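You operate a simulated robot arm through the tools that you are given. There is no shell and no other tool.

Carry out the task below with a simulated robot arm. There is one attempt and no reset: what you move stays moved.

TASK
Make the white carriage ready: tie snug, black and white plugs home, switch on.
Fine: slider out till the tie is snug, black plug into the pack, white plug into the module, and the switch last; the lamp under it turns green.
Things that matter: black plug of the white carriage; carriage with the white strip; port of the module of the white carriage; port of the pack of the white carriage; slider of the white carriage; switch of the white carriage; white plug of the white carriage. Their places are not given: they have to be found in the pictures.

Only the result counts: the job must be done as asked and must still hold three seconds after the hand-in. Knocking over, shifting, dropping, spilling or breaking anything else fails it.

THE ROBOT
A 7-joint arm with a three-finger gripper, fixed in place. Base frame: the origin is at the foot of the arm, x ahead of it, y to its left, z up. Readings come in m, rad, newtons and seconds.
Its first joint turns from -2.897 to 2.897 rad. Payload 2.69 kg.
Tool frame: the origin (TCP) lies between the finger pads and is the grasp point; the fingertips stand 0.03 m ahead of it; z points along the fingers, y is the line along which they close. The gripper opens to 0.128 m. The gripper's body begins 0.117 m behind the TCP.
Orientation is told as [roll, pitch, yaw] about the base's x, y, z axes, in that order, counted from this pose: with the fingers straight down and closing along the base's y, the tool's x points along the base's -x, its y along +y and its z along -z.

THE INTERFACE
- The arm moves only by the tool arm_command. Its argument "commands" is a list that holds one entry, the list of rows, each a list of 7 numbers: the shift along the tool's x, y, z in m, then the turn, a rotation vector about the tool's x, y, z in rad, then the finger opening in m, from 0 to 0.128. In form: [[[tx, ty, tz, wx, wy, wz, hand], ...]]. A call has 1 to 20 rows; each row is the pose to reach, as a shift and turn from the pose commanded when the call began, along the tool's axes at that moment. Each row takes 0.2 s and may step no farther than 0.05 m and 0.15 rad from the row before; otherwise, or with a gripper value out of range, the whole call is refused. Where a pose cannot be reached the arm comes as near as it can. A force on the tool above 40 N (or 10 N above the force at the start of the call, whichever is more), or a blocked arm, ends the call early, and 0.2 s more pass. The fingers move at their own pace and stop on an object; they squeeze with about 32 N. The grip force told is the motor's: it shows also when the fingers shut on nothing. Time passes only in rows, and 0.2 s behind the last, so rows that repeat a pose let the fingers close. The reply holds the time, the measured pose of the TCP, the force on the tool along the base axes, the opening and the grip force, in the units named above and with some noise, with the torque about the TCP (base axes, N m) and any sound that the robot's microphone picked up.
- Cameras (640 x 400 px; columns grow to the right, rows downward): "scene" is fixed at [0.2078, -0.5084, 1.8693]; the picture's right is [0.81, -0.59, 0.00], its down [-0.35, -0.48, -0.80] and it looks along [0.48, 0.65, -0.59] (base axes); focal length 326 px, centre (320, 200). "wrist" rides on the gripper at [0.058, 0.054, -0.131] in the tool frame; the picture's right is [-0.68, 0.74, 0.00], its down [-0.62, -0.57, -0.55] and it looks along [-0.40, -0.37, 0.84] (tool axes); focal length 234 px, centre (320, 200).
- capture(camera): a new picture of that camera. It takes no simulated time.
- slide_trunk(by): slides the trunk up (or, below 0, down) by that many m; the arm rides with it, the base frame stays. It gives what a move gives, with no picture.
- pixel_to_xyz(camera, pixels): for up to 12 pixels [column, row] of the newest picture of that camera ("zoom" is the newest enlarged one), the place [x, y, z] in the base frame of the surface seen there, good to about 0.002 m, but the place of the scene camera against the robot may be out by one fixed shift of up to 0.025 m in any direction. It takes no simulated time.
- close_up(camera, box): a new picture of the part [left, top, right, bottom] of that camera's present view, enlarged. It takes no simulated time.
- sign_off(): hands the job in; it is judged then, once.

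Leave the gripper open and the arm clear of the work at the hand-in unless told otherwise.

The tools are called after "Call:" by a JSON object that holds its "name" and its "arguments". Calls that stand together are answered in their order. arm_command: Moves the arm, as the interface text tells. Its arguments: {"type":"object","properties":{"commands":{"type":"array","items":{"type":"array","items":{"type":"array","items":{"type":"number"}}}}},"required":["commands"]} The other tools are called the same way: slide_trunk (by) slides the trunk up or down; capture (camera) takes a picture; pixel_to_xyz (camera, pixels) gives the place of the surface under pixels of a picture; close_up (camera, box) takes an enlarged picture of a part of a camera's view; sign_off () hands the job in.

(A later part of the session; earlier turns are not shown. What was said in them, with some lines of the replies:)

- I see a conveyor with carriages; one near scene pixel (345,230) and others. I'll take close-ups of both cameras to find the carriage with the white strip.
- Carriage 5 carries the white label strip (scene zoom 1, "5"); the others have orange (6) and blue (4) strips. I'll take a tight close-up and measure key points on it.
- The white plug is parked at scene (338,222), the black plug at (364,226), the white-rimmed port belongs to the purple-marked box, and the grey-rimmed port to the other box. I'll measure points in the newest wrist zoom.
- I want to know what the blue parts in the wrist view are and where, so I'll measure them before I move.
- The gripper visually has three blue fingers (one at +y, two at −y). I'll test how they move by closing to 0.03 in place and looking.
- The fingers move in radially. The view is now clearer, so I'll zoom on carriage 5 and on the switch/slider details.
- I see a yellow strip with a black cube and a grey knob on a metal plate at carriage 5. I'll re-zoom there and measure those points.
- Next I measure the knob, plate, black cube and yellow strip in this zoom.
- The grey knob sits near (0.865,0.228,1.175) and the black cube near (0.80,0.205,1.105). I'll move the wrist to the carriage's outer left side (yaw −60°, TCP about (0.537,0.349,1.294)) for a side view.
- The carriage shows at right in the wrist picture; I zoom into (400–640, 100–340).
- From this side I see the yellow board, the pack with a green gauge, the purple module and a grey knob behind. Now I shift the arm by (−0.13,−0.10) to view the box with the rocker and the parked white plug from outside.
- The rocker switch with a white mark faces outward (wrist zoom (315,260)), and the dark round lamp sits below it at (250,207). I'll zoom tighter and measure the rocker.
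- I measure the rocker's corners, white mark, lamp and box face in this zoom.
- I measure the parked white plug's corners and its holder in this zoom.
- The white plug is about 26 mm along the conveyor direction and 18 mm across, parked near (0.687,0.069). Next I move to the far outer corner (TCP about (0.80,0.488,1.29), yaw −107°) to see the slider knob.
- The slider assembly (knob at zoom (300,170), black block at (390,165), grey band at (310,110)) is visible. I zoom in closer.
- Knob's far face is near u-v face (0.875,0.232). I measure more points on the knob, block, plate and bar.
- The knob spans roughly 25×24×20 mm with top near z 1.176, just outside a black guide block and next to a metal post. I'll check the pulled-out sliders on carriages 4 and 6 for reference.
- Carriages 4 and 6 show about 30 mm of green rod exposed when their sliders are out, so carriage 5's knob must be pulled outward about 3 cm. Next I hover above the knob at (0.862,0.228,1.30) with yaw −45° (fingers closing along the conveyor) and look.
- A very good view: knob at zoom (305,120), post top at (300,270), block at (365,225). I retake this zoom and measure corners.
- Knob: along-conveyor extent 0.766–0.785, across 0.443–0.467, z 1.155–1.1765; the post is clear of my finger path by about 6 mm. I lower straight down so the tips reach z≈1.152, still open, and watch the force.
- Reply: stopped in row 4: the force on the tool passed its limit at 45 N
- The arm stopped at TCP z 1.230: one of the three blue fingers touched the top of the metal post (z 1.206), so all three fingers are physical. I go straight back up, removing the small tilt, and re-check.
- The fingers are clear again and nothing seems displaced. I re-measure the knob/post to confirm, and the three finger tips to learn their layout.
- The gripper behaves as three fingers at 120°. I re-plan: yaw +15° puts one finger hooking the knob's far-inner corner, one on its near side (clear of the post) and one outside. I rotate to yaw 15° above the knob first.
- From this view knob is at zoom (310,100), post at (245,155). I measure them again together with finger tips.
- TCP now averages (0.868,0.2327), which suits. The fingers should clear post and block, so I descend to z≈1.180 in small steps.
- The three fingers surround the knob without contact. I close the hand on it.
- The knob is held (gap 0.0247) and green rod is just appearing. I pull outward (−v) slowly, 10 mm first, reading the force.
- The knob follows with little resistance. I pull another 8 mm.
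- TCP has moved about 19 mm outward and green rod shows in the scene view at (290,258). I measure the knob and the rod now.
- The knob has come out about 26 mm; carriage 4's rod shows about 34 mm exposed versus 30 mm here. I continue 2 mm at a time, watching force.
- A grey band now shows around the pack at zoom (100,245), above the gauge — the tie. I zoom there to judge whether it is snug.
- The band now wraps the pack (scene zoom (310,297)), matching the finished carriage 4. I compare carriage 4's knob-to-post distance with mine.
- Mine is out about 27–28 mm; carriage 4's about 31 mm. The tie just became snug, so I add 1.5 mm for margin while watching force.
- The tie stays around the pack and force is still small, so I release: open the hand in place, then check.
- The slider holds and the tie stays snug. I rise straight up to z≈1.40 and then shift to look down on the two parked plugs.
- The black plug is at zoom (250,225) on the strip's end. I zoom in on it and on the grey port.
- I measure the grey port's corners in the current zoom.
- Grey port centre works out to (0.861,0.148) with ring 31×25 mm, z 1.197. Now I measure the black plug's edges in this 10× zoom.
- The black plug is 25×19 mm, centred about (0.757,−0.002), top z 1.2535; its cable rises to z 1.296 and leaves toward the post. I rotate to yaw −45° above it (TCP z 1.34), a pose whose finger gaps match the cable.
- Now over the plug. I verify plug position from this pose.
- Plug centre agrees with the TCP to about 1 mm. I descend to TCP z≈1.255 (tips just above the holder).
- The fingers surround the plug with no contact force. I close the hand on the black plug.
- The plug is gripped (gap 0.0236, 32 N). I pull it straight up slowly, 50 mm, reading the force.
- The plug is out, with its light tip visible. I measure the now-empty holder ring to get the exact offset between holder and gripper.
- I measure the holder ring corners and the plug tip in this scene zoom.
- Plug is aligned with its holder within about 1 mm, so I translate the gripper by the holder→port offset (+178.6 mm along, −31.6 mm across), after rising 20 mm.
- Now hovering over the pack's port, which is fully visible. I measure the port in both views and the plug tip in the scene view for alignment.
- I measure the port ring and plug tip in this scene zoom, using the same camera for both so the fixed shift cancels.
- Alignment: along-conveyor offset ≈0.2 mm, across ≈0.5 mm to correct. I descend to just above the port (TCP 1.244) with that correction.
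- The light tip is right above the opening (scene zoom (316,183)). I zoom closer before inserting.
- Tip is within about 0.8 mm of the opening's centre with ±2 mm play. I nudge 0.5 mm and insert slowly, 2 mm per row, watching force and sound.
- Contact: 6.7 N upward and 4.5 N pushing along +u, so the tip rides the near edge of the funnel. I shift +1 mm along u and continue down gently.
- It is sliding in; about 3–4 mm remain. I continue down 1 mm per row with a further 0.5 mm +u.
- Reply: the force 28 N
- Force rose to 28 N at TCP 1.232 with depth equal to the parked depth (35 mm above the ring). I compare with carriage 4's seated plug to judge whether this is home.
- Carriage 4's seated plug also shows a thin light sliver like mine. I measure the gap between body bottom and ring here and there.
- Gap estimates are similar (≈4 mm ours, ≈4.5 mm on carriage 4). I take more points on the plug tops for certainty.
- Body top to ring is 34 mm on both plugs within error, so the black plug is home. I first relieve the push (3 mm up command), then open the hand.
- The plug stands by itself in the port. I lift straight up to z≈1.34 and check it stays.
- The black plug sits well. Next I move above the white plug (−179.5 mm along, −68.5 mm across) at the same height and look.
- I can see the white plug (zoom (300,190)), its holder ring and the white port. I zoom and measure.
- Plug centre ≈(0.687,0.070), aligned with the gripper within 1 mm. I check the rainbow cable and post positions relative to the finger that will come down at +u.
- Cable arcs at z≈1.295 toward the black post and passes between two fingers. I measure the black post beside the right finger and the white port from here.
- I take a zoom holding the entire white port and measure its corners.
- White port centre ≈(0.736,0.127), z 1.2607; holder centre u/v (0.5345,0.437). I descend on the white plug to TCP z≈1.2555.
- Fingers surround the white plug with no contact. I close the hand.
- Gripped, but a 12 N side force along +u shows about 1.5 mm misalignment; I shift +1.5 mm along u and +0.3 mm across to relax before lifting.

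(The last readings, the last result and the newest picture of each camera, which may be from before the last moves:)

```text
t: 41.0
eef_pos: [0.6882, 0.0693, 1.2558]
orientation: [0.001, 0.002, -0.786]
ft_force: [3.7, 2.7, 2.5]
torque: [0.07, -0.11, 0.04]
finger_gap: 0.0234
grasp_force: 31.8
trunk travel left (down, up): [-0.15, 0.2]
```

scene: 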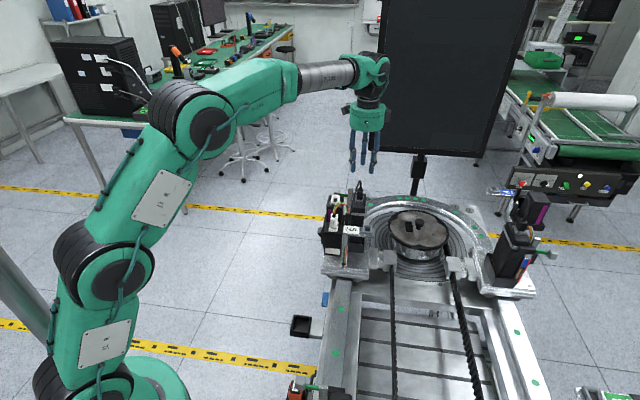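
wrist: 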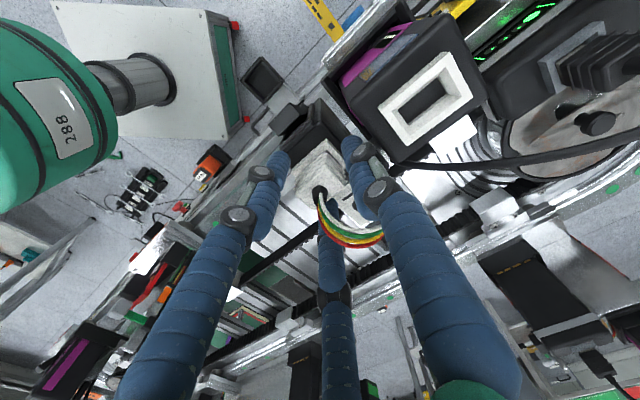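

Residual 4.5 N; I shift another 0.8 mm and then lift slowly 50 mm.

Call:
{"name": "arm_command", "arguments": {"commands": [[[0, 0.0008, 0, 0, 0, 0, 0.01], [0, 0.0008, 0, 0, 0, 0, 0.01]]]}}

Call:
{"name": "arm_command", "arguments": {"commands": [[[0, 0, -0.004, 0, 0, 0, 0.01], [0, 0, -0.008, 0, 0, 0, 0.01], [0, 0, -0.012, 0, 0, 0, 0.01], [0, 0, -0.02, 0, 0, 0, 0.01], [0, 0, -0.03, 0, 0, 0, 0.01], [0, 0, -0.04, 0, 0, 0, 0.01], [0, 0, -0.055, 0, 0, 0, 0.01], [0, 0, -0.07, 0, 0, 0, 0.01]]]}}

Call:
{"name": "capture", "arguments": {"camera": "wrist"}}

Call:
{"name": "close_up", "arguments": {"camera": "wrist", "box": [230, 100, 410, 240]}}

Call:
{"name": "capture", "arguments": {"camera": "scene"}}

Call:
{"name": "close_up", "arguments": {"camera": "scene", "box": [315, 175, 365, 235]}}

```text
t: 41.6
eef_pos: [0.6868, 0.0695, 1.255]
orientation: [0.0, -0.001, -0.785]
ft_force: [-0.7, -1.3, 1.0]
torque: [-0.13, 0.08, 0.04]
finger_gap: 0.0233
grasp_force: 31.5
trunk travel left (down, up): [-0.15, 0.2]
```

```text
t: 43.4
eef_pos: [0.6882, 0.0695, 1.326]
orientation: [-0.001, -0.001, -0.786]
ft_force: [-0.4, 0.6, -0.8]
torque: [0.01, -0.02, 0.02]
finger_gap: 0.0229
grasp_force: 32.2
trunk travel left (down, up): [-0.15, 0.2]
```

```text
taken
```

wrist: 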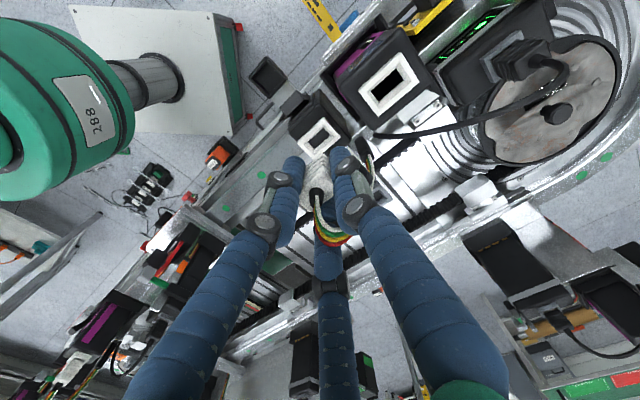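

```text
2.86 times, centred on (320, 170) of wrist
```

zoom: 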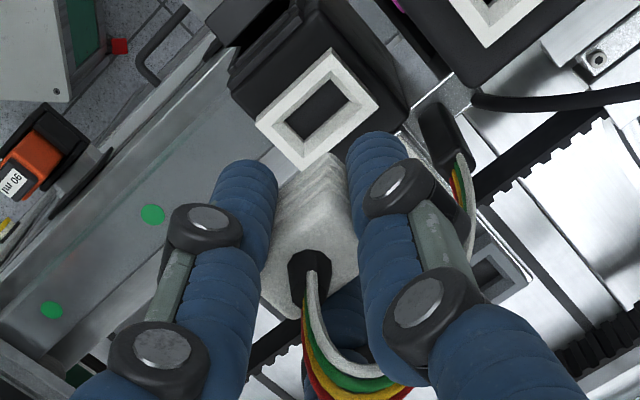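

```text
taken
```

scene: 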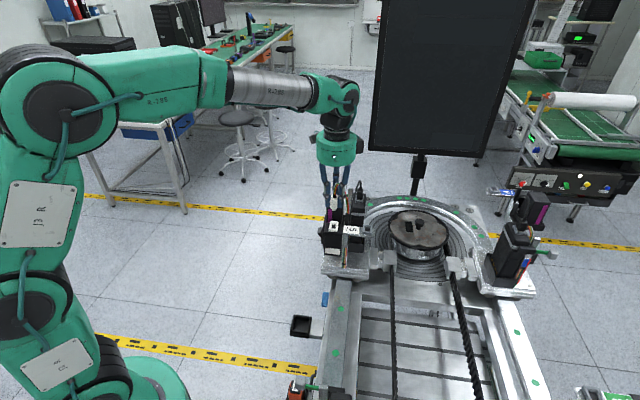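

```text
6.67 times, centred on (340, 205) of scene
```

zoom: 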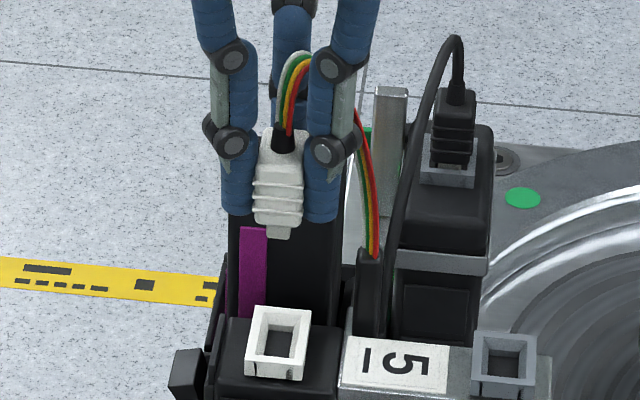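

The white plug is out. With the holder now empty, I measure holder and port rings in the wrist view by the same method.

Call:
{"name": "close_up", "arguments": {"camera": "wrist", "box": [280, 50, 420, 160]}}

Call:
{"name": "pixel_to_xyz", "arguments": {"camera": "zoom", "pixels": [[105, 255], [190, 185], [243, 245], [155, 310], [375, 145], [510, 65], [560, 145], [405, 220], [130, 225], [210, 210], [200, 275], [130, 280]]}}

```text
3.64 times, centred on (350, 105) of wrist
```

zoom: 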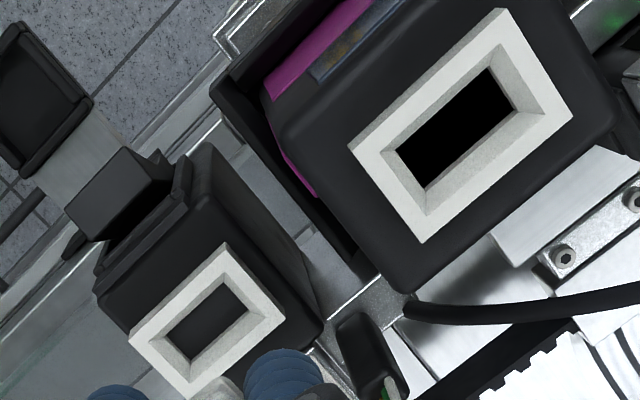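

```text
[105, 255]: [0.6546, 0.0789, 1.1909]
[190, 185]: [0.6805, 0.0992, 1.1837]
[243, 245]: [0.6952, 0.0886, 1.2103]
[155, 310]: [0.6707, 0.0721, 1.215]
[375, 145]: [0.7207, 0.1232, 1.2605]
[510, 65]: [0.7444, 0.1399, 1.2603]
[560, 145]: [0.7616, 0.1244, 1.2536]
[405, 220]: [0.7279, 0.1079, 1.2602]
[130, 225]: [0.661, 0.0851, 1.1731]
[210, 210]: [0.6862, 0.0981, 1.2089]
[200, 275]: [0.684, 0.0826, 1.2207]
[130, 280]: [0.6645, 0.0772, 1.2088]
```

I query points just inside each ring's corners.

Call:
{"name": "pixel_to_xyz", "arguments": {"camera": "zoom", "pixels": [[136, 337], [227, 252], [277, 312], [188, 388], [358, 149], [501, 17], [564, 114], [420, 234]]}}

Call:
{"name": "close_up", "arguments": {"camera": "scene", "box": [325, 185, 355, 235]}}

```text
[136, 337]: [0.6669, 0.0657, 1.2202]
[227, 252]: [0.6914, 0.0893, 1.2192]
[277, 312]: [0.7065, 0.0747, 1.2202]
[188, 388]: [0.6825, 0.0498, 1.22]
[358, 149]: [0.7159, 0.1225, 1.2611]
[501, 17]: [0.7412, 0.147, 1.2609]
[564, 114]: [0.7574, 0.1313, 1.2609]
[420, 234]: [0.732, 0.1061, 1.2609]
```

```text
8.00 times, centred on (340, 210) of scene
```

zoom: 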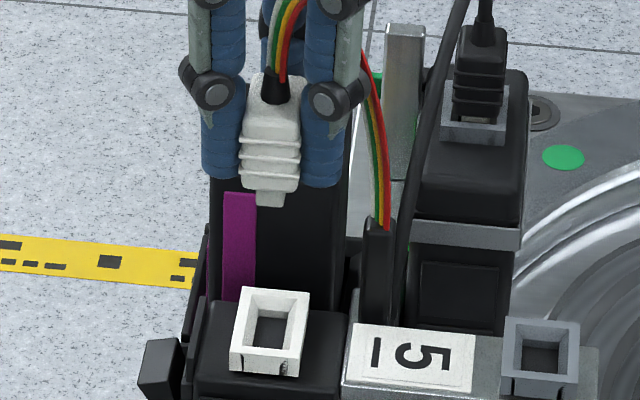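

Offset holder→port: +75.5 mm along, −5.2 mm across, +41 mm up. I translate above the module's port at this height.

Call:
{"name": "arm_command", "arguments": {"commands": [[[0.0013, 0.0189, 0, 0, 0, 0, 0.01], [0.0026, 0.0378, 0, 0, 0, 0, 0.01], [0.0039, 0.0566, 0, 0, 0, 0, 0.01], [0.0052, 0.0755, 0, 0, 0, 0, 0.01], [0.0052, 0.0755, 0, 0, 0, 0, 0.01]]]}}

Call:
{"name": "capture", "arguments": {"camera": "wrist"}}

Call:
{"name": "close_up", "arguments": {"camera": "wrist", "box": [260, 80, 380, 180]}}

Call:
{"name": "close_up", "arguments": {"camera": "scene", "box": [325, 165, 360, 205]}}

```text
t: 44.6
eef_pos: [0.7389, 0.1269, 1.3239]
orientation: [-0.001, 0.0, -0.785]
ft_force: [0.7, 0.5, -0.4]
torque: [-0.03, 0.04, -0.02]
finger_gap: 0.023
grasp_force: 32.3
trunk travel left (down, up): [-0.15, 0.2]
```

```text
taken
```

wrist: 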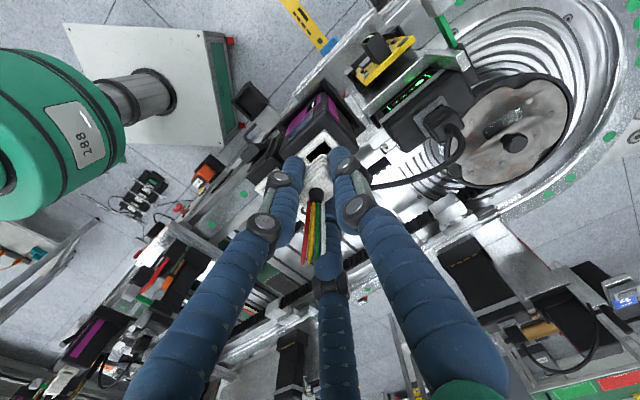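

```text
4.00 times, centred on (320, 130) of wrist
```

zoom: 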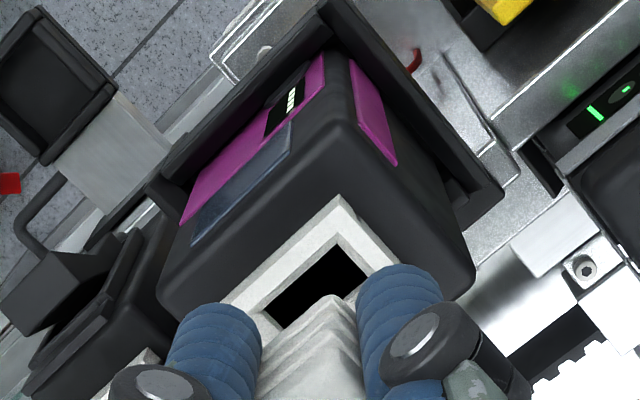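

```text
10.00 times, centred on (342, 185) of scene
```

zoom: 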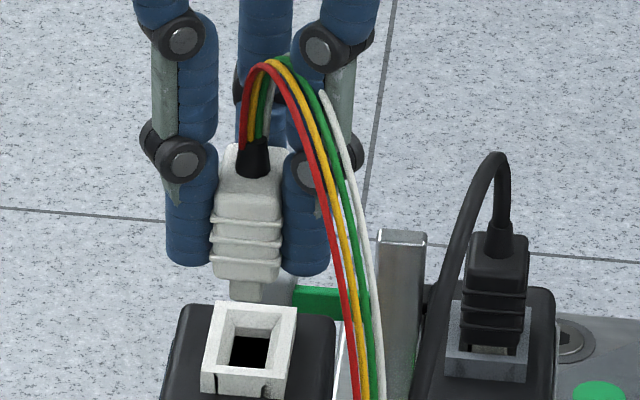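

Plug hovers over the white port. I check alignment in the scene view: ring corners and plug tip.

Call:
{"name": "pixel_to_xyz", "arguments": {"camera": "zoom", "pixels": [[220, 308], [292, 312], [285, 375], [210, 368], [235, 290], [260, 290], [247, 294], [215, 265], [278, 272], [247, 265], [245, 180], [247, 285]]}}

Call:
{"name": "close_up", "arguments": {"camera": "scene", "box": [328, 183, 350, 205]}}

```text
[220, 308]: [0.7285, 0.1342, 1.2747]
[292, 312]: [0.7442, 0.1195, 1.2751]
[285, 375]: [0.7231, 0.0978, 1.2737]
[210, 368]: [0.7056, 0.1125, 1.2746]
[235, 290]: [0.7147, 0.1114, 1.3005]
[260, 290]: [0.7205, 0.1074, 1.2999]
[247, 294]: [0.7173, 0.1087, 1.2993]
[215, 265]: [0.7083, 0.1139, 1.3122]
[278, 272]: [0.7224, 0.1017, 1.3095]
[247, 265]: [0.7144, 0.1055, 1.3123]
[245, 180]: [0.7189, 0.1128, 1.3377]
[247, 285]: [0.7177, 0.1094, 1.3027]
```

```text
16.00 times, centred on (339, 194) of scene
```

zoom: 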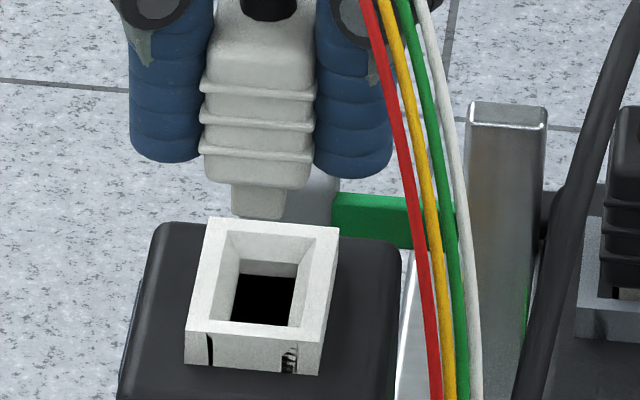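

Across-alignment is within 0.3 mm and along looks centred. I descend slowly to the ring and into the port, watching forces.

Call:
{"name": "arm_command", "arguments": {"commands": [[[0, 0, 0.01, 0, 0, 0, 0.01], [0, 0, 0.018, 0, 0, 0, 0.01], [0, 0, 0.021, 0, 0, 0, 0.01], [0, 0, 0.023, 0, 0, 0, 0.01], [0, 0, 0.025, 0, 0, 0, 0.01]]]}}

Call:
{"name": "close_up", "arguments": {"camera": "scene", "box": [328, 183, 350, 205]}}

Call:
{"name": "close_up", "arguments": {"camera": "wrist", "box": [270, 90, 370, 190]}}

```text
t: 45.8
eef_pos: [0.7372, 0.1275, 1.3005]
orientation: [0.001, -0.001, -0.785]
ft_force: [0.4, 0.3, -0.5]
torque: [0.01, -0.01, 0.05]
finger_gap: 0.0228
grasp_force: 31.8
trunk travel left (down, up): [-0.15, 0.2]
```

```text
16.00 times, centred on (339, 194) of scene
```

zoom: 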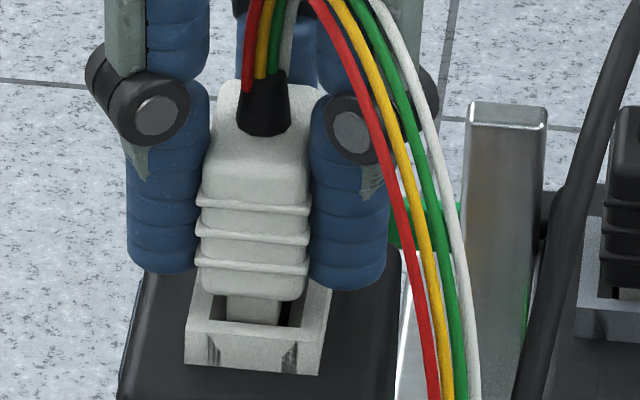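

```text
4.00 times, centred on (320, 140) of wrist
```

zoom: 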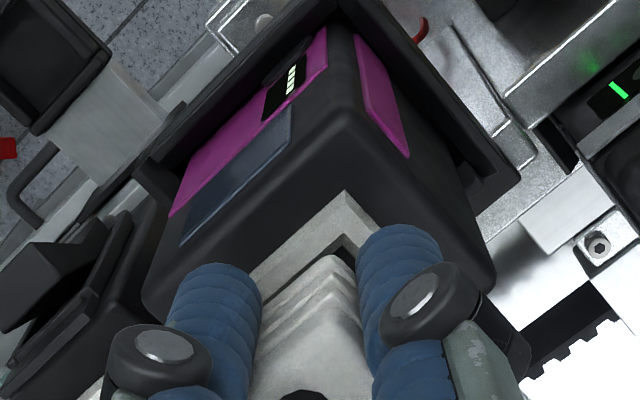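

No contact force yet and the tip is inside the ring. I continue 1 mm per row for 5 mm.

Call:
{"name": "arm_command", "arguments": {"commands": [[[0, 0, 0.001, 0, 0, 0, 0.01], [0, 0, 0.002, 0, 0, 0, 0.01], [0, 0, 0.003, 0, 0, 0, 0.01], [0, 0, 0.004, 0, 0, 0, 0.01], [0, 0, 0.005, 0, 0, 0, 0.01]]]}}

Call:
{"name": "close_up", "arguments": {"camera": "scene", "box": [328, 183, 350, 205]}}

```text
t: 47.0
eef_pos: [0.7389, 0.1265, 1.2972]
orientation: [0.003, -0.002, -0.785]
ft_force: [2.9, 3.8, 10.6]
torque: [0.08, -0.12, -0.02]
finger_gap: 0.0226
grasp_force: 31.9
trunk travel left (down, up): [-0.15, 0.2]
```

```text
16.00 times, centred on (339, 194) of scene
```

zoom: 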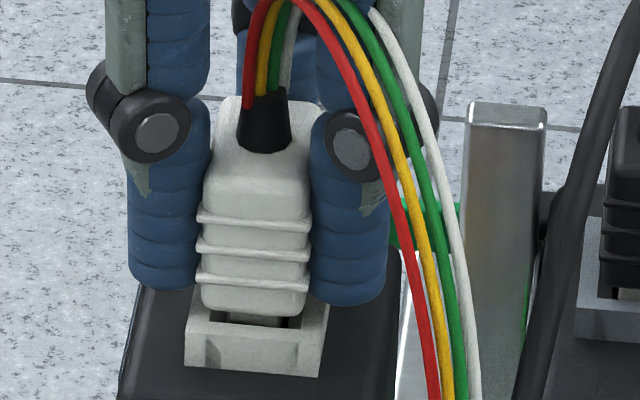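

Contact 10.6 N up and 4.7 N along +u, as with the other plug. I shift +1.2 mm along u and press 3 mm more, gently.

Call:
{"name": "arm_command", "arguments": {"commands": [[[0, 0.0007, 0, 0, 0, 0, 0.01], [0, 0.0012, 0, 0, 0, 0, 0.01], [0, 0.0012, 0.001, 0, 0, 0, 0.01]]]}}

Call:
{"name": "close_up", "arguments": {"camera": "scene", "box": [328, 183, 350, 205]}}

```text
t: 47.8
eef_pos: [0.7385, 0.1274, 1.2969]
orientation: [0.003, -0.002, -0.786]
ft_force: [0.2, -0.4, 23.0]
torque: [-0.11, 0.01, 0.02]
finger_gap: 0.0226
grasp_force: 31.5
trunk travel left (down, up): [-0.15, 0.2]
```

```text
16.00 times, centred on (339, 194) of scene
```

zoom: 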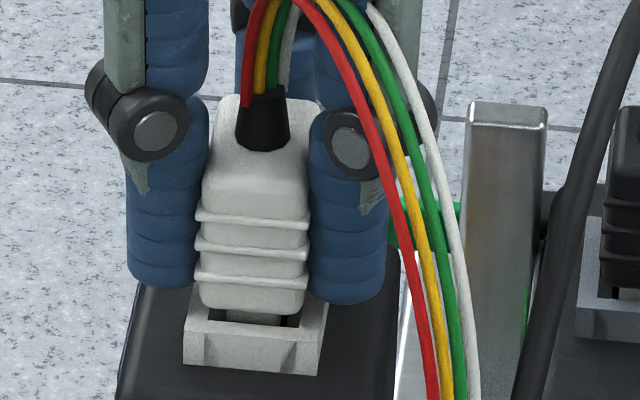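

Lateral force is gone and it stands against a 23 N stop at TCP 1.2969 (predicted home 1.2965). I press slightly more, to about 30 N as with the black plug, and measure.

Call:
{"name": "arm_command", "arguments": {"commands": [[[0, 0, 0.0005, 0, 0, 0, 0.01], [0, 0, 0.001, 0, 0, 0, 0.01]]]}}

Call:
{"name": "close_up", "arguments": {"camera": "scene", "box": [328, 183, 350, 205]}}

Call:
{"name": "pixel_to_xyz", "arguments": {"camera": "zoom", "pixels": [[230, 160], [300, 160], [220, 140], [255, 180], [255, 300], [255, 307], [240, 313], [200, 320], [310, 330], [230, 345], [320, 310], [255, 270]]}}

```text
t: 48.4
eef_pos: [0.7373, 0.1273, 1.2955]
orientation: [-0.001, -0.004, -0.784]
ft_force: [3.0, 0.2, 28.7]
torque: [-0.07, -0.02, -0.03]
finger_gap: 0.0229
grasp_force: 31.3
trunk travel left (down, up): [-0.15, 0.2]
```

```text
16.00 times, centred on (339, 194) of scene
```

zoom: 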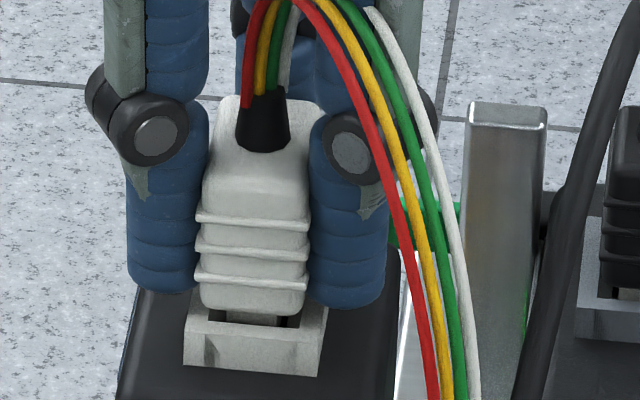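

```text
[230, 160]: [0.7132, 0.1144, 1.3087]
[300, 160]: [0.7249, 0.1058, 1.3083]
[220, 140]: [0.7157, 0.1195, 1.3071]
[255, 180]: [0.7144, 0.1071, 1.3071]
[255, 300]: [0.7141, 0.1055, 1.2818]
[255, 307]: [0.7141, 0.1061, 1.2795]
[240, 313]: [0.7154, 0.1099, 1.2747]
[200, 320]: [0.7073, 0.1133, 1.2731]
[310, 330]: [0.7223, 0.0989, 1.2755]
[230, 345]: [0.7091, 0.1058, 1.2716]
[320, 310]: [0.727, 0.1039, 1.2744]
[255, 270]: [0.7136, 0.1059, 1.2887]
```

Body top is 33.5 mm above the ring, equal to the parked and carriage 4 values, so the white plug is home. I relieve the push by 2.5 mm and open.

Call:
{"name": "arm_command", "arguments": {"commands": [[[0, 0, -0.0012, 0, 0, 0, 0.01], [0, 0, -0.0025, 0, 0, 0, 0.01], [0, 0, -0.0025, 0, 0, 0, 0.02], [0, 0, -0.0025, 0, 0, 0, 0.035], [0, 0, -0.0025, 0, 0, 0, 0.046], [0, 0, -0.0025, 0, 0, 0, 0.046]]]}}

Call:
{"name": "close_up", "arguments": {"camera": "scene", "box": [320, 170, 370, 220]}}

Call:
{"name": "close_up", "arguments": {"camera": "wrist", "box": [250, 90, 390, 210]}}

```text
t: 49.8
eef_pos: [0.7381, 0.1268, 1.2955]
orientation: [0.001, 0.001, -0.786]
ft_force: [0.1, -1.0, 0.2]
torque: [0.01, 0.0, 0.01]
finger_gap: 0.0459
grasp_force: 0.0
trunk travel left (down, up): [-0.15, 0.2]
```

```text
8.00 times, centred on (345, 195) of scene
```

zoom: 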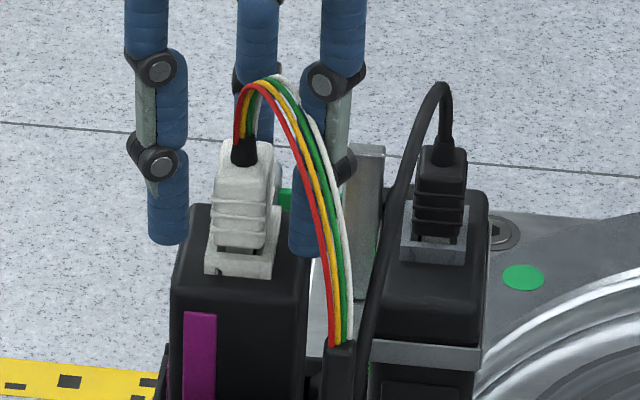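

```text
3.33 times, centred on (320, 150) of wrist
```

zoom: 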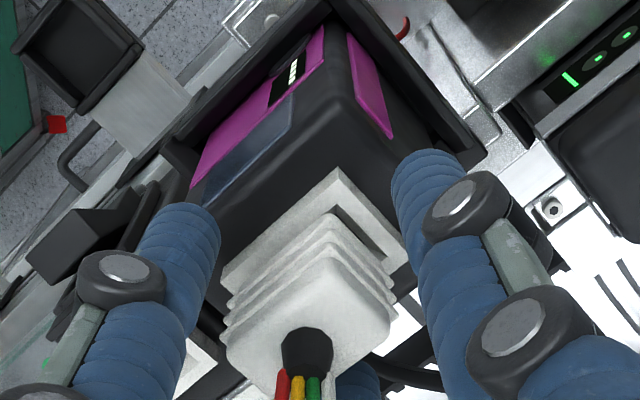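

The white plug stands by itself. Its cable passes beside one finger, so I shift 2 mm away from it and lift 25 mm first, then check.

Call:
{"name": "arm_command", "arguments": {"commands": [[[-0.002, 0.002, 0, 0, 0, 0, 0.046], [-0.002, 0.002, -0.01, 0, 0, 0, 0.046], [-0.002, 0.002, -0.025, 0, 0, 0, 0.046]]]}}

Call:
{"name": "close_up", "arguments": {"camera": "scene", "box": [320, 160, 370, 210]}}

```text
t: 50.6
eef_pos: [0.7411, 0.1278, 1.3208]
orientation: [-0.001, -0.001, -0.785]
ft_force: [-0.5, 0.2, 0.1]
torque: [0.0, 0.02, -0.02]
finger_gap: 0.0459
grasp_force: 0.1
trunk travel left (down, up): [-0.15, 0.2]
```

```text
8.00 times, centred on (345, 185) of scene
```

zoom: 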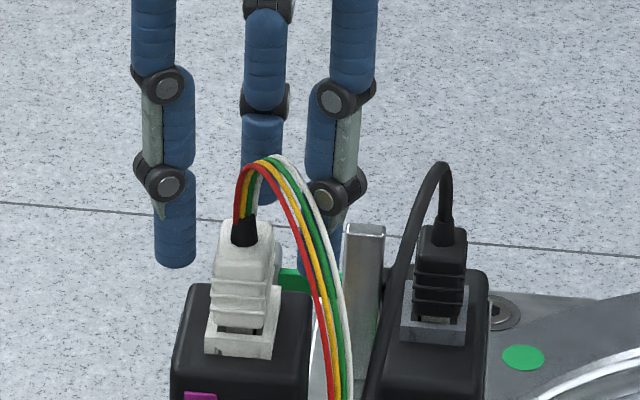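

No snag. I lift further, then move to the outer side of the switch box (u 0.534, v 0.350), turn to yaw −15° and close the fingers to make a pusher.

Call:
{"name": "arm_command", "arguments": {"commands": [[[0, 0, -0.037, 0, 0, 0, 0.046], [0, 0, -0.074, 0, 0, 0, 0.046], [0, 0, -0.11, 0, 0, 0, 0.046], [0.0208, -0.0202, -0.11, 0, 0, -0.131, 0.02], [0.0417, -0.0403, -0.11, 0, 0, -0.262, 0.0], [0.0625, -0.0605, -0.11, 0, 0, -0.393, 0.0], [0.0833, -0.0806, -0.11, 0, 0, -0.5236, 0.0], [0.0833, -0.0806, -0.11, 0, 0, -0.5236, 0.0]]]}}

Call:
{"name": "capture", "arguments": {"camera": "wrist"}}

Call:
{"name": "capture", "arguments": {"camera": "scene"}}

Call:
{"name": "close_up", "arguments": {"camera": "wrist", "box": [240, 60, 440, 220]}}

Call:
{"name": "close_up", "arguments": {"camera": "scene", "box": [310, 170, 390, 250]}}

```text
t: 52.4
eef_pos: [0.6242, 0.1294, 1.4311]
orientation: [0.0, -0.001, -0.26]
ft_force: [0.5, 0.3, 0.8]
torque: [-0.02, -0.08, 0.04]
finger_gap: 0.0021
grasp_force: 31.3
trunk travel left (down, up): [-0.15, 0.2]
```

```text
taken
```

wrist: 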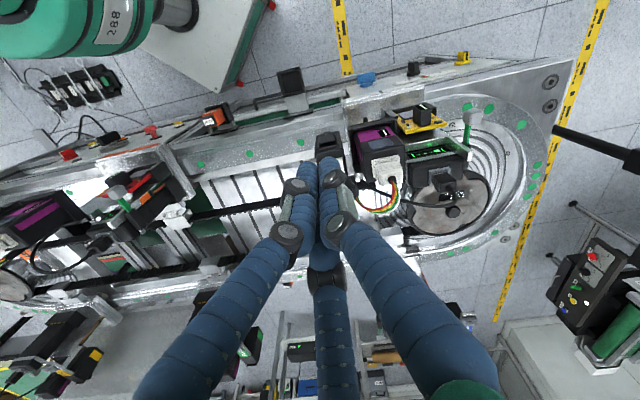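

```text
taken
```

scene: 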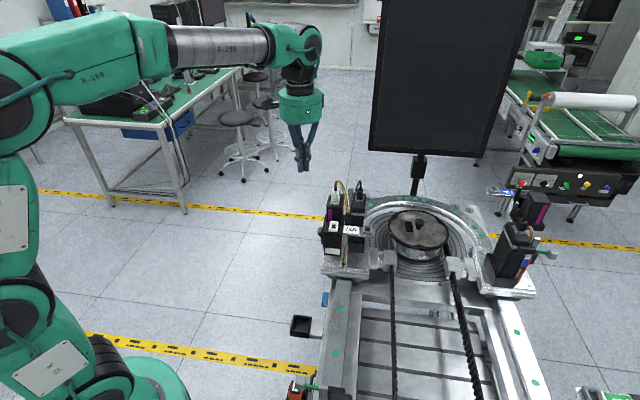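

```text
2.50 times, centred on (340, 140) of wrist
```

zoom: 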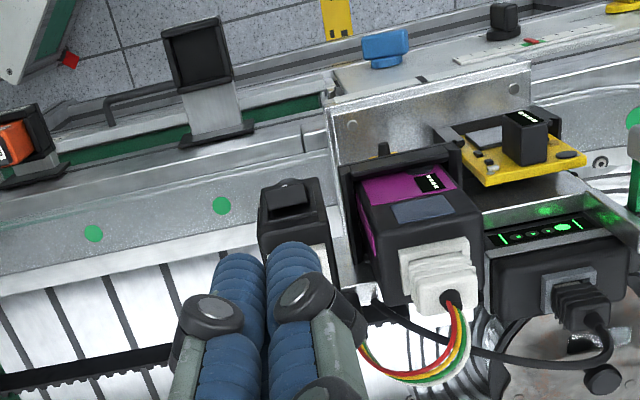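

```text
5.00 times, centred on (350, 210) of scene
```

zoom: 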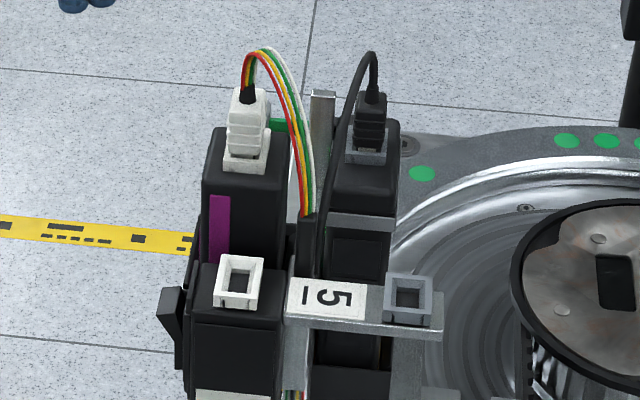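

Both plugs are seated; the rocker is visible at wrist zoom (287,195). I re-measure the rocker and finger cluster.

Call:
{"name": "close_up", "arguments": {"camera": "wrist", "box": [290, 110, 370, 190]}}

Call:
{"name": "pixel_to_xyz", "arguments": {"camera": "zoom", "pixels": [[270, 130], [260, 150], [320, 140], [270, 165], [325, 170], [235, 130], [290, 130], [330, 110], [180, 310], [330, 320], [290, 150], [300, 180]]}}

```text
5.00 times, centred on (330, 150) of wrist
```

zoom: 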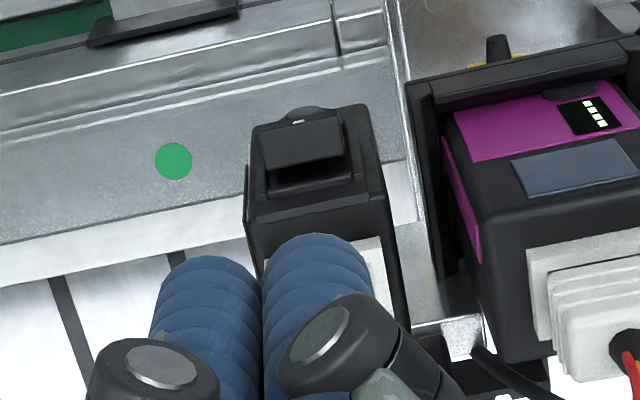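

```text
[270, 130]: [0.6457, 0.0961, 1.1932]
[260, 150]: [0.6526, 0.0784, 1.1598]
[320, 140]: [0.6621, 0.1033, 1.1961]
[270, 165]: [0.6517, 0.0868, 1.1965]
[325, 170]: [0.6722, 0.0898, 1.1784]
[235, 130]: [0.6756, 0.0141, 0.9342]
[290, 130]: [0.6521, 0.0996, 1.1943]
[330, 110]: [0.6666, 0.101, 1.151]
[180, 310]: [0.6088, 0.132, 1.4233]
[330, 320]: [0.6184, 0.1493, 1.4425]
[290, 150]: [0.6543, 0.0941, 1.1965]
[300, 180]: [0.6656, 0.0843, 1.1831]
```

Rocker's upper edge is at v 0.389, z 1.194–1.197. I lower the closed fingers beside it so the tips are at z≈1.181, 20 mm away from the rocker.

Call:
{"name": "arm_command", "arguments": {"commands": [[[0, 0, 0.045, 0, 0, 0, 0.0], [0, 0, 0.09, 0, 0, 0, 0.0], [0, 0, 0.135, 0, 0, 0, 0.0], [0, 0, 0.175, 0, 0, 0, 0.0], [0, 0, 0.2, 0, 0, 0, 0.0], [0, 0, 0.2195, 0, 0, 0, 0.0]]]}}

Call:
{"name": "capture", "arguments": {"camera": "wrist"}}

Call:
{"name": "close_up", "arguments": {"camera": "wrist", "box": [240, 100, 440, 240]}}

Call:
{"name": "close_up", "arguments": {"camera": "scene", "box": [290, 190, 360, 260]}}

```text
t: 53.8
eef_pos: [0.6265, 0.1294, 1.2102]
orientation: [-0.001, 0.0, -0.26]
ft_force: [0.1, -0.5, -0.1]
torque: [-0.04, 0.0, -0.01]
finger_gap: 0.002
grasp_force: 31.6
trunk travel left (down, up): [-0.15, 0.2]
```

```text
taken
```

wrist: 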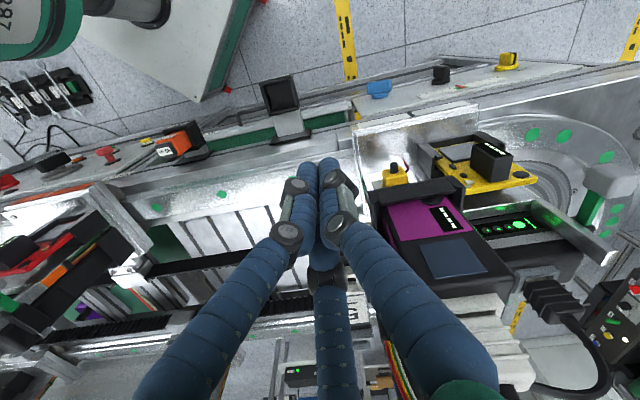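

```text
2.86 times, centred on (340, 170) of wrist
```

zoom: 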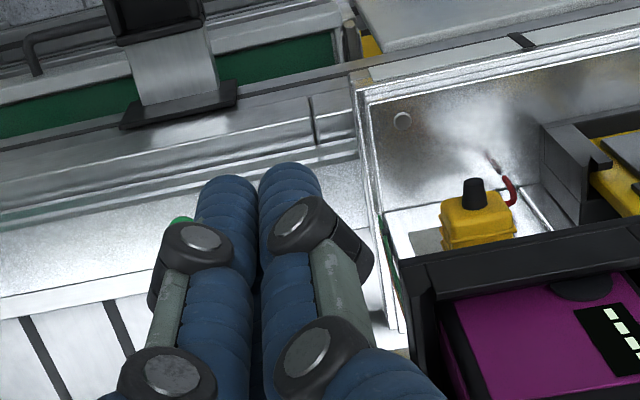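

```text
5.71 times, centred on (325, 225) of scene
```

zoom: 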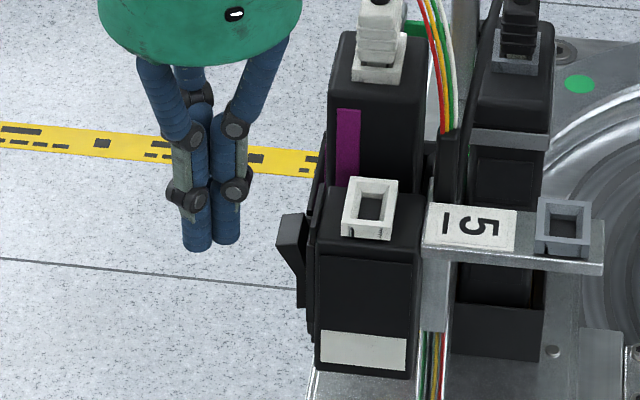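

Clear on all sides. I push toward the box (+v): 16 mm approach first, then 1.5 mm steps.

Call:
{"name": "arm_command", "arguments": {"commands": [[[-0.0069, -0.004, 0, 0, 0, 0, 0.0], [-0.0139, -0.008, 0, 0, 0, 0, 0.0], [-0.0152, -0.0088, 0, 0, 0, 0, 0.0], [-0.0165, -0.0095, 0, 0, 0, 0, 0.0]]]}}

Call:
{"name": "close_up", "arguments": {"camera": "scene", "box": [310, 210, 350, 250]}}

```text
t: 54.8
eef_pos: [0.6387, 0.1163, 1.212]
orientation: [0.0, -0.001, -0.263]
ft_force: [-0.4, 0.1, -0.3]
torque: [0.0, 0.0, -0.02]
finger_gap: 0.002
grasp_force: 31.3
trunk travel left (down, up): [-0.15, 0.2]
```

```text
10.00 times, centred on (330, 230) of scene
```

zoom: 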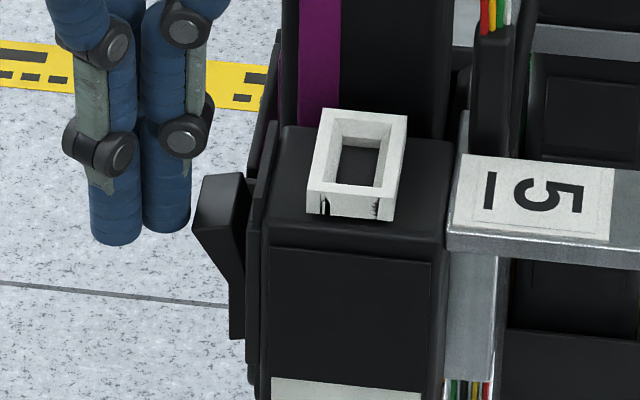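

The finger is about 1 mm from the rocker's upper edge. I push on in 1.5 mm steps, 6 mm in total.

Call:
{"name": "arm_command", "arguments": {"commands": [[[-0.0013, -0.0008, 0, 0, 0, 0, 0.0], [-0.0026, -0.0015, 0, 0, 0, 0, 0.0], [-0.0039, -0.0023, 0, 0, 0, 0, 0.0], [-0.0052, -0.003, 0, 0, 0, 0, 0.0]]]}}

Call:
{"name": "close_up", "arguments": {"camera": "scene", "box": [310, 210, 350, 250]}}

```text
t: 55.8
eef_pos: [0.6443, 0.1114, 1.2123]
orientation: [-0.001, 0.0, -0.262]
ft_force: [0.2, 0.7, 0.1]
torque: [-0.01, 0.02, 0.03]
finger_gap: 0.0022
grasp_force: 30.9
trunk travel left (down, up): [-0.15, 0.2]
```

```text
10.00 times, centred on (330, 230) of scene
```

zoom: 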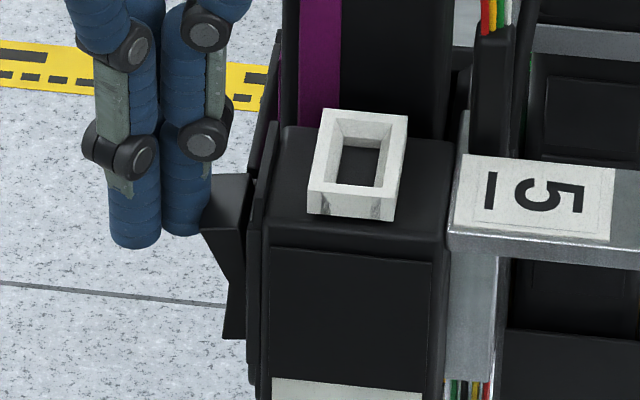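

Still no force; I continue in 1.5 mm steps, another 6 mm, watching for contact.

Call:
{"name": "arm_command", "arguments": {"commands": [[[-0.0013, -0.0008, 0, 0, 0, 0, 0.0], [-0.0026, -0.0015, 0, 0, 0, 0, 0.0], [-0.0039, -0.0023, 0, 0, 0, 0, 0.0], [-0.0039, -0.0023, 0, 0, 0, 0, 0.0]]]}}

Call:
{"name": "close_up", "arguments": {"camera": "scene", "box": [310, 210, 350, 250]}}

```text
t: 56.8
eef_pos: [0.6475, 0.1077, 1.2109]
orientation: [-0.001, 0.0, -0.262]
ft_force: [-0.5, 0.6, -0.8]
torque: [0.0, 0.02, 0.04]
finger_gap: 0.0021
grasp_force: 31.1
trunk travel left (down, up): [-0.15, 0.2]
heard: click
```

```text
10.00 times, centred on (330, 230) of scene
```

zoom: 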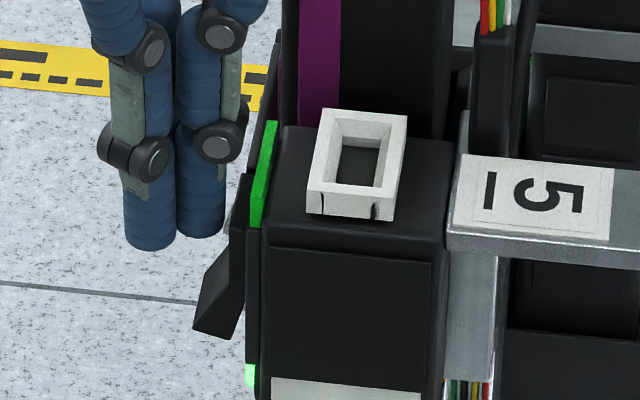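

A click was heard, the rocker flipped and the lamp at zoom (250,375) glows green. I back off outward 30 mm, then rise well clear and open the hand.

Call:
{"name": "arm_command", "arguments": {"commands": [[[0.013, 0.0075, 0, 0, 0, 0, 0.0], [0.026, 0.015, 0, 0, 0, 0, 0.0], [0.026, 0.015, -0.04, 0, 0, 0, 0.0], [0.026, 0.015, -0.085, 0, 0, 0, 0.0], [0.026, 0.015, -0.13, 0, 0, 0, 0.0], [0.026, 0.015, -0.175, 0, 0, 0, 0.0], [0.026, 0.015, -0.22, 0, 0, 0, 0.0], [0.055, 0.035, -0.24, 0, 0, 0, 0.05], [0.09, 0.06, -0.24, 0, 0, 0, 0.1], [0.12, 0.085, -0.24, 0, 0, 0, 0.12], [0.12, 0.085, -0.24, 0, 0, 0, 0.12]]]}}

Call:
{"name": "capture", "arguments": {"camera": "scene"}}

Call:
{"name": "close_up", "arguments": {"camera": "scene", "box": [310, 170, 390, 280]}}

Call:
{"name": "capture", "arguments": {"camera": "wrist"}}

```text
t: 59.2
eef_pos: [0.5508, 0.2222, 1.4523]
orientation: [0.001, 0.0, -0.261]
ft_force: [-0.8, 0.1, -0.3]
torque: [-0.03, -0.01, -0.03]
finger_gap: 0.12
grasp_force: 0.1
trunk travel left (down, up): [-0.15, 0.2]
```

```text
taken
```

scene: 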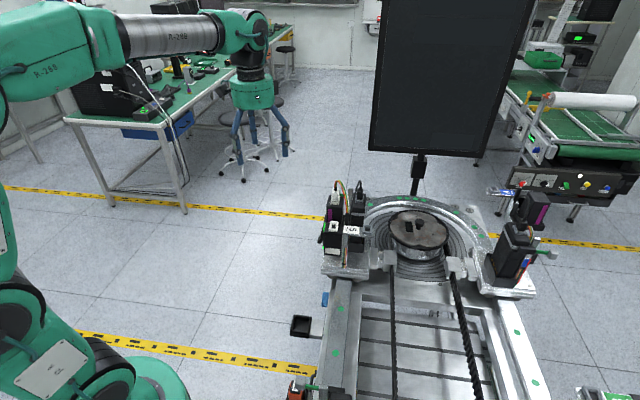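

```text
3.64 times, centred on (350, 225) of scene
```

zoom: 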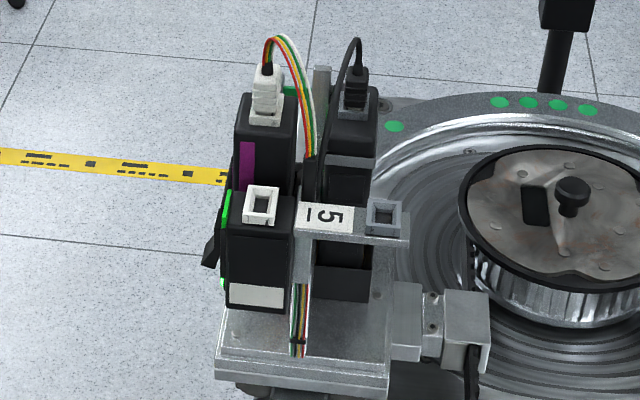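

```text
taken
```

wrist: 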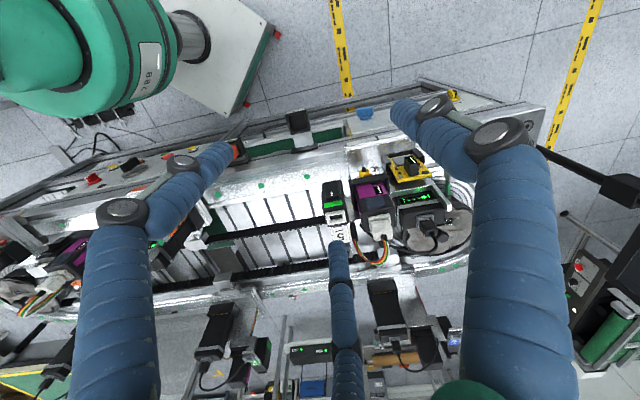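

All elements look set. I take close-ups of the lamp, slider/tie and both plugs for a last check.

Call:
{"name": "close_up", "arguments": {"camera": "wrist", "box": [310, 140, 470, 270]}}

Call:
{"name": "close_up", "arguments": {"camera": "wrist", "box": [310, 160, 360, 230]}}

Call:
{"name": "close_up", "arguments": {"camera": "scene", "box": [320, 170, 380, 240]}}

```text
3.08 times, centred on (390, 205) of wrist
```

zoom: 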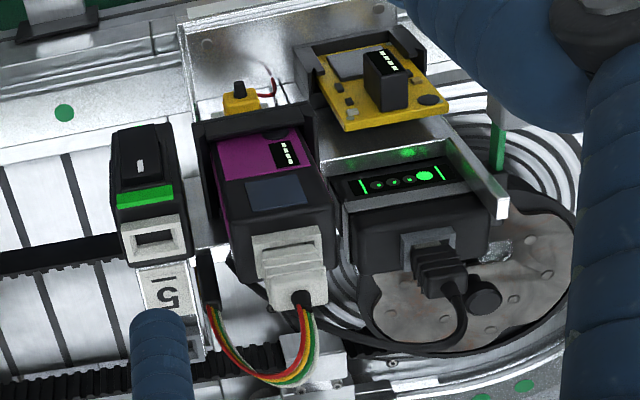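

```text
5.71 times, centred on (335, 195) of wrist
```

zoom: 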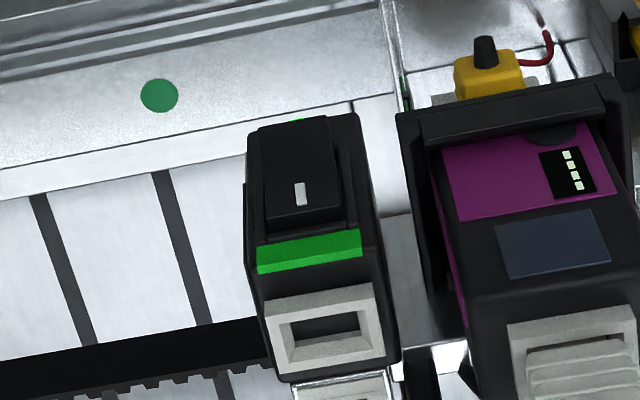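

```text
5.71 times, centred on (350, 205) of scene
```

zoom: 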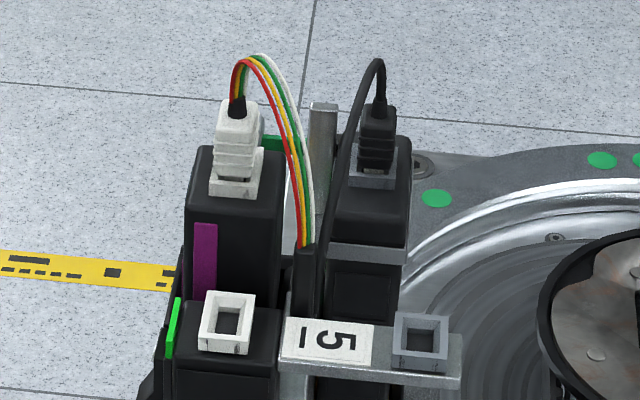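

The tie sits snug around the pack, both plugs are home, the switch is on with its lamp green, and the arm is clear with the hand open. I hand in the job.

Call:
{"name": "sign_off", "arguments": {}}

```text
The job is handed in.
```

The white carriage (number 5) is ready and the job is handed in. I got no result back from the hand-in, so the points below are what I saw before signing off.

- **Slider and tie:** I pulled the slider out about 29 mm. The tie wrapped snug around the pack and stayed there after I let go.
- **Black plug:** It is in the pack's port, at the same depth as the plug already seated on carriage 4.
- **White plug:** It is in the module's port. Its top stands about as far above the port ring as carriage 4's seated black plug does.
- **Switch:** I pressed it last. It clicked over and the lamp under it turned green.

While I was lining up on the slider, one finger came down on the metal post beside the slider's knob. The arm stopped itself at 45 N. I backed off, re-checked the post and knob, and saw nothing moved or damaged. The gripper turned out to have three fingers, not two, so I changed the grips to suit.

The hand is open and the arm is clear of the carriage.
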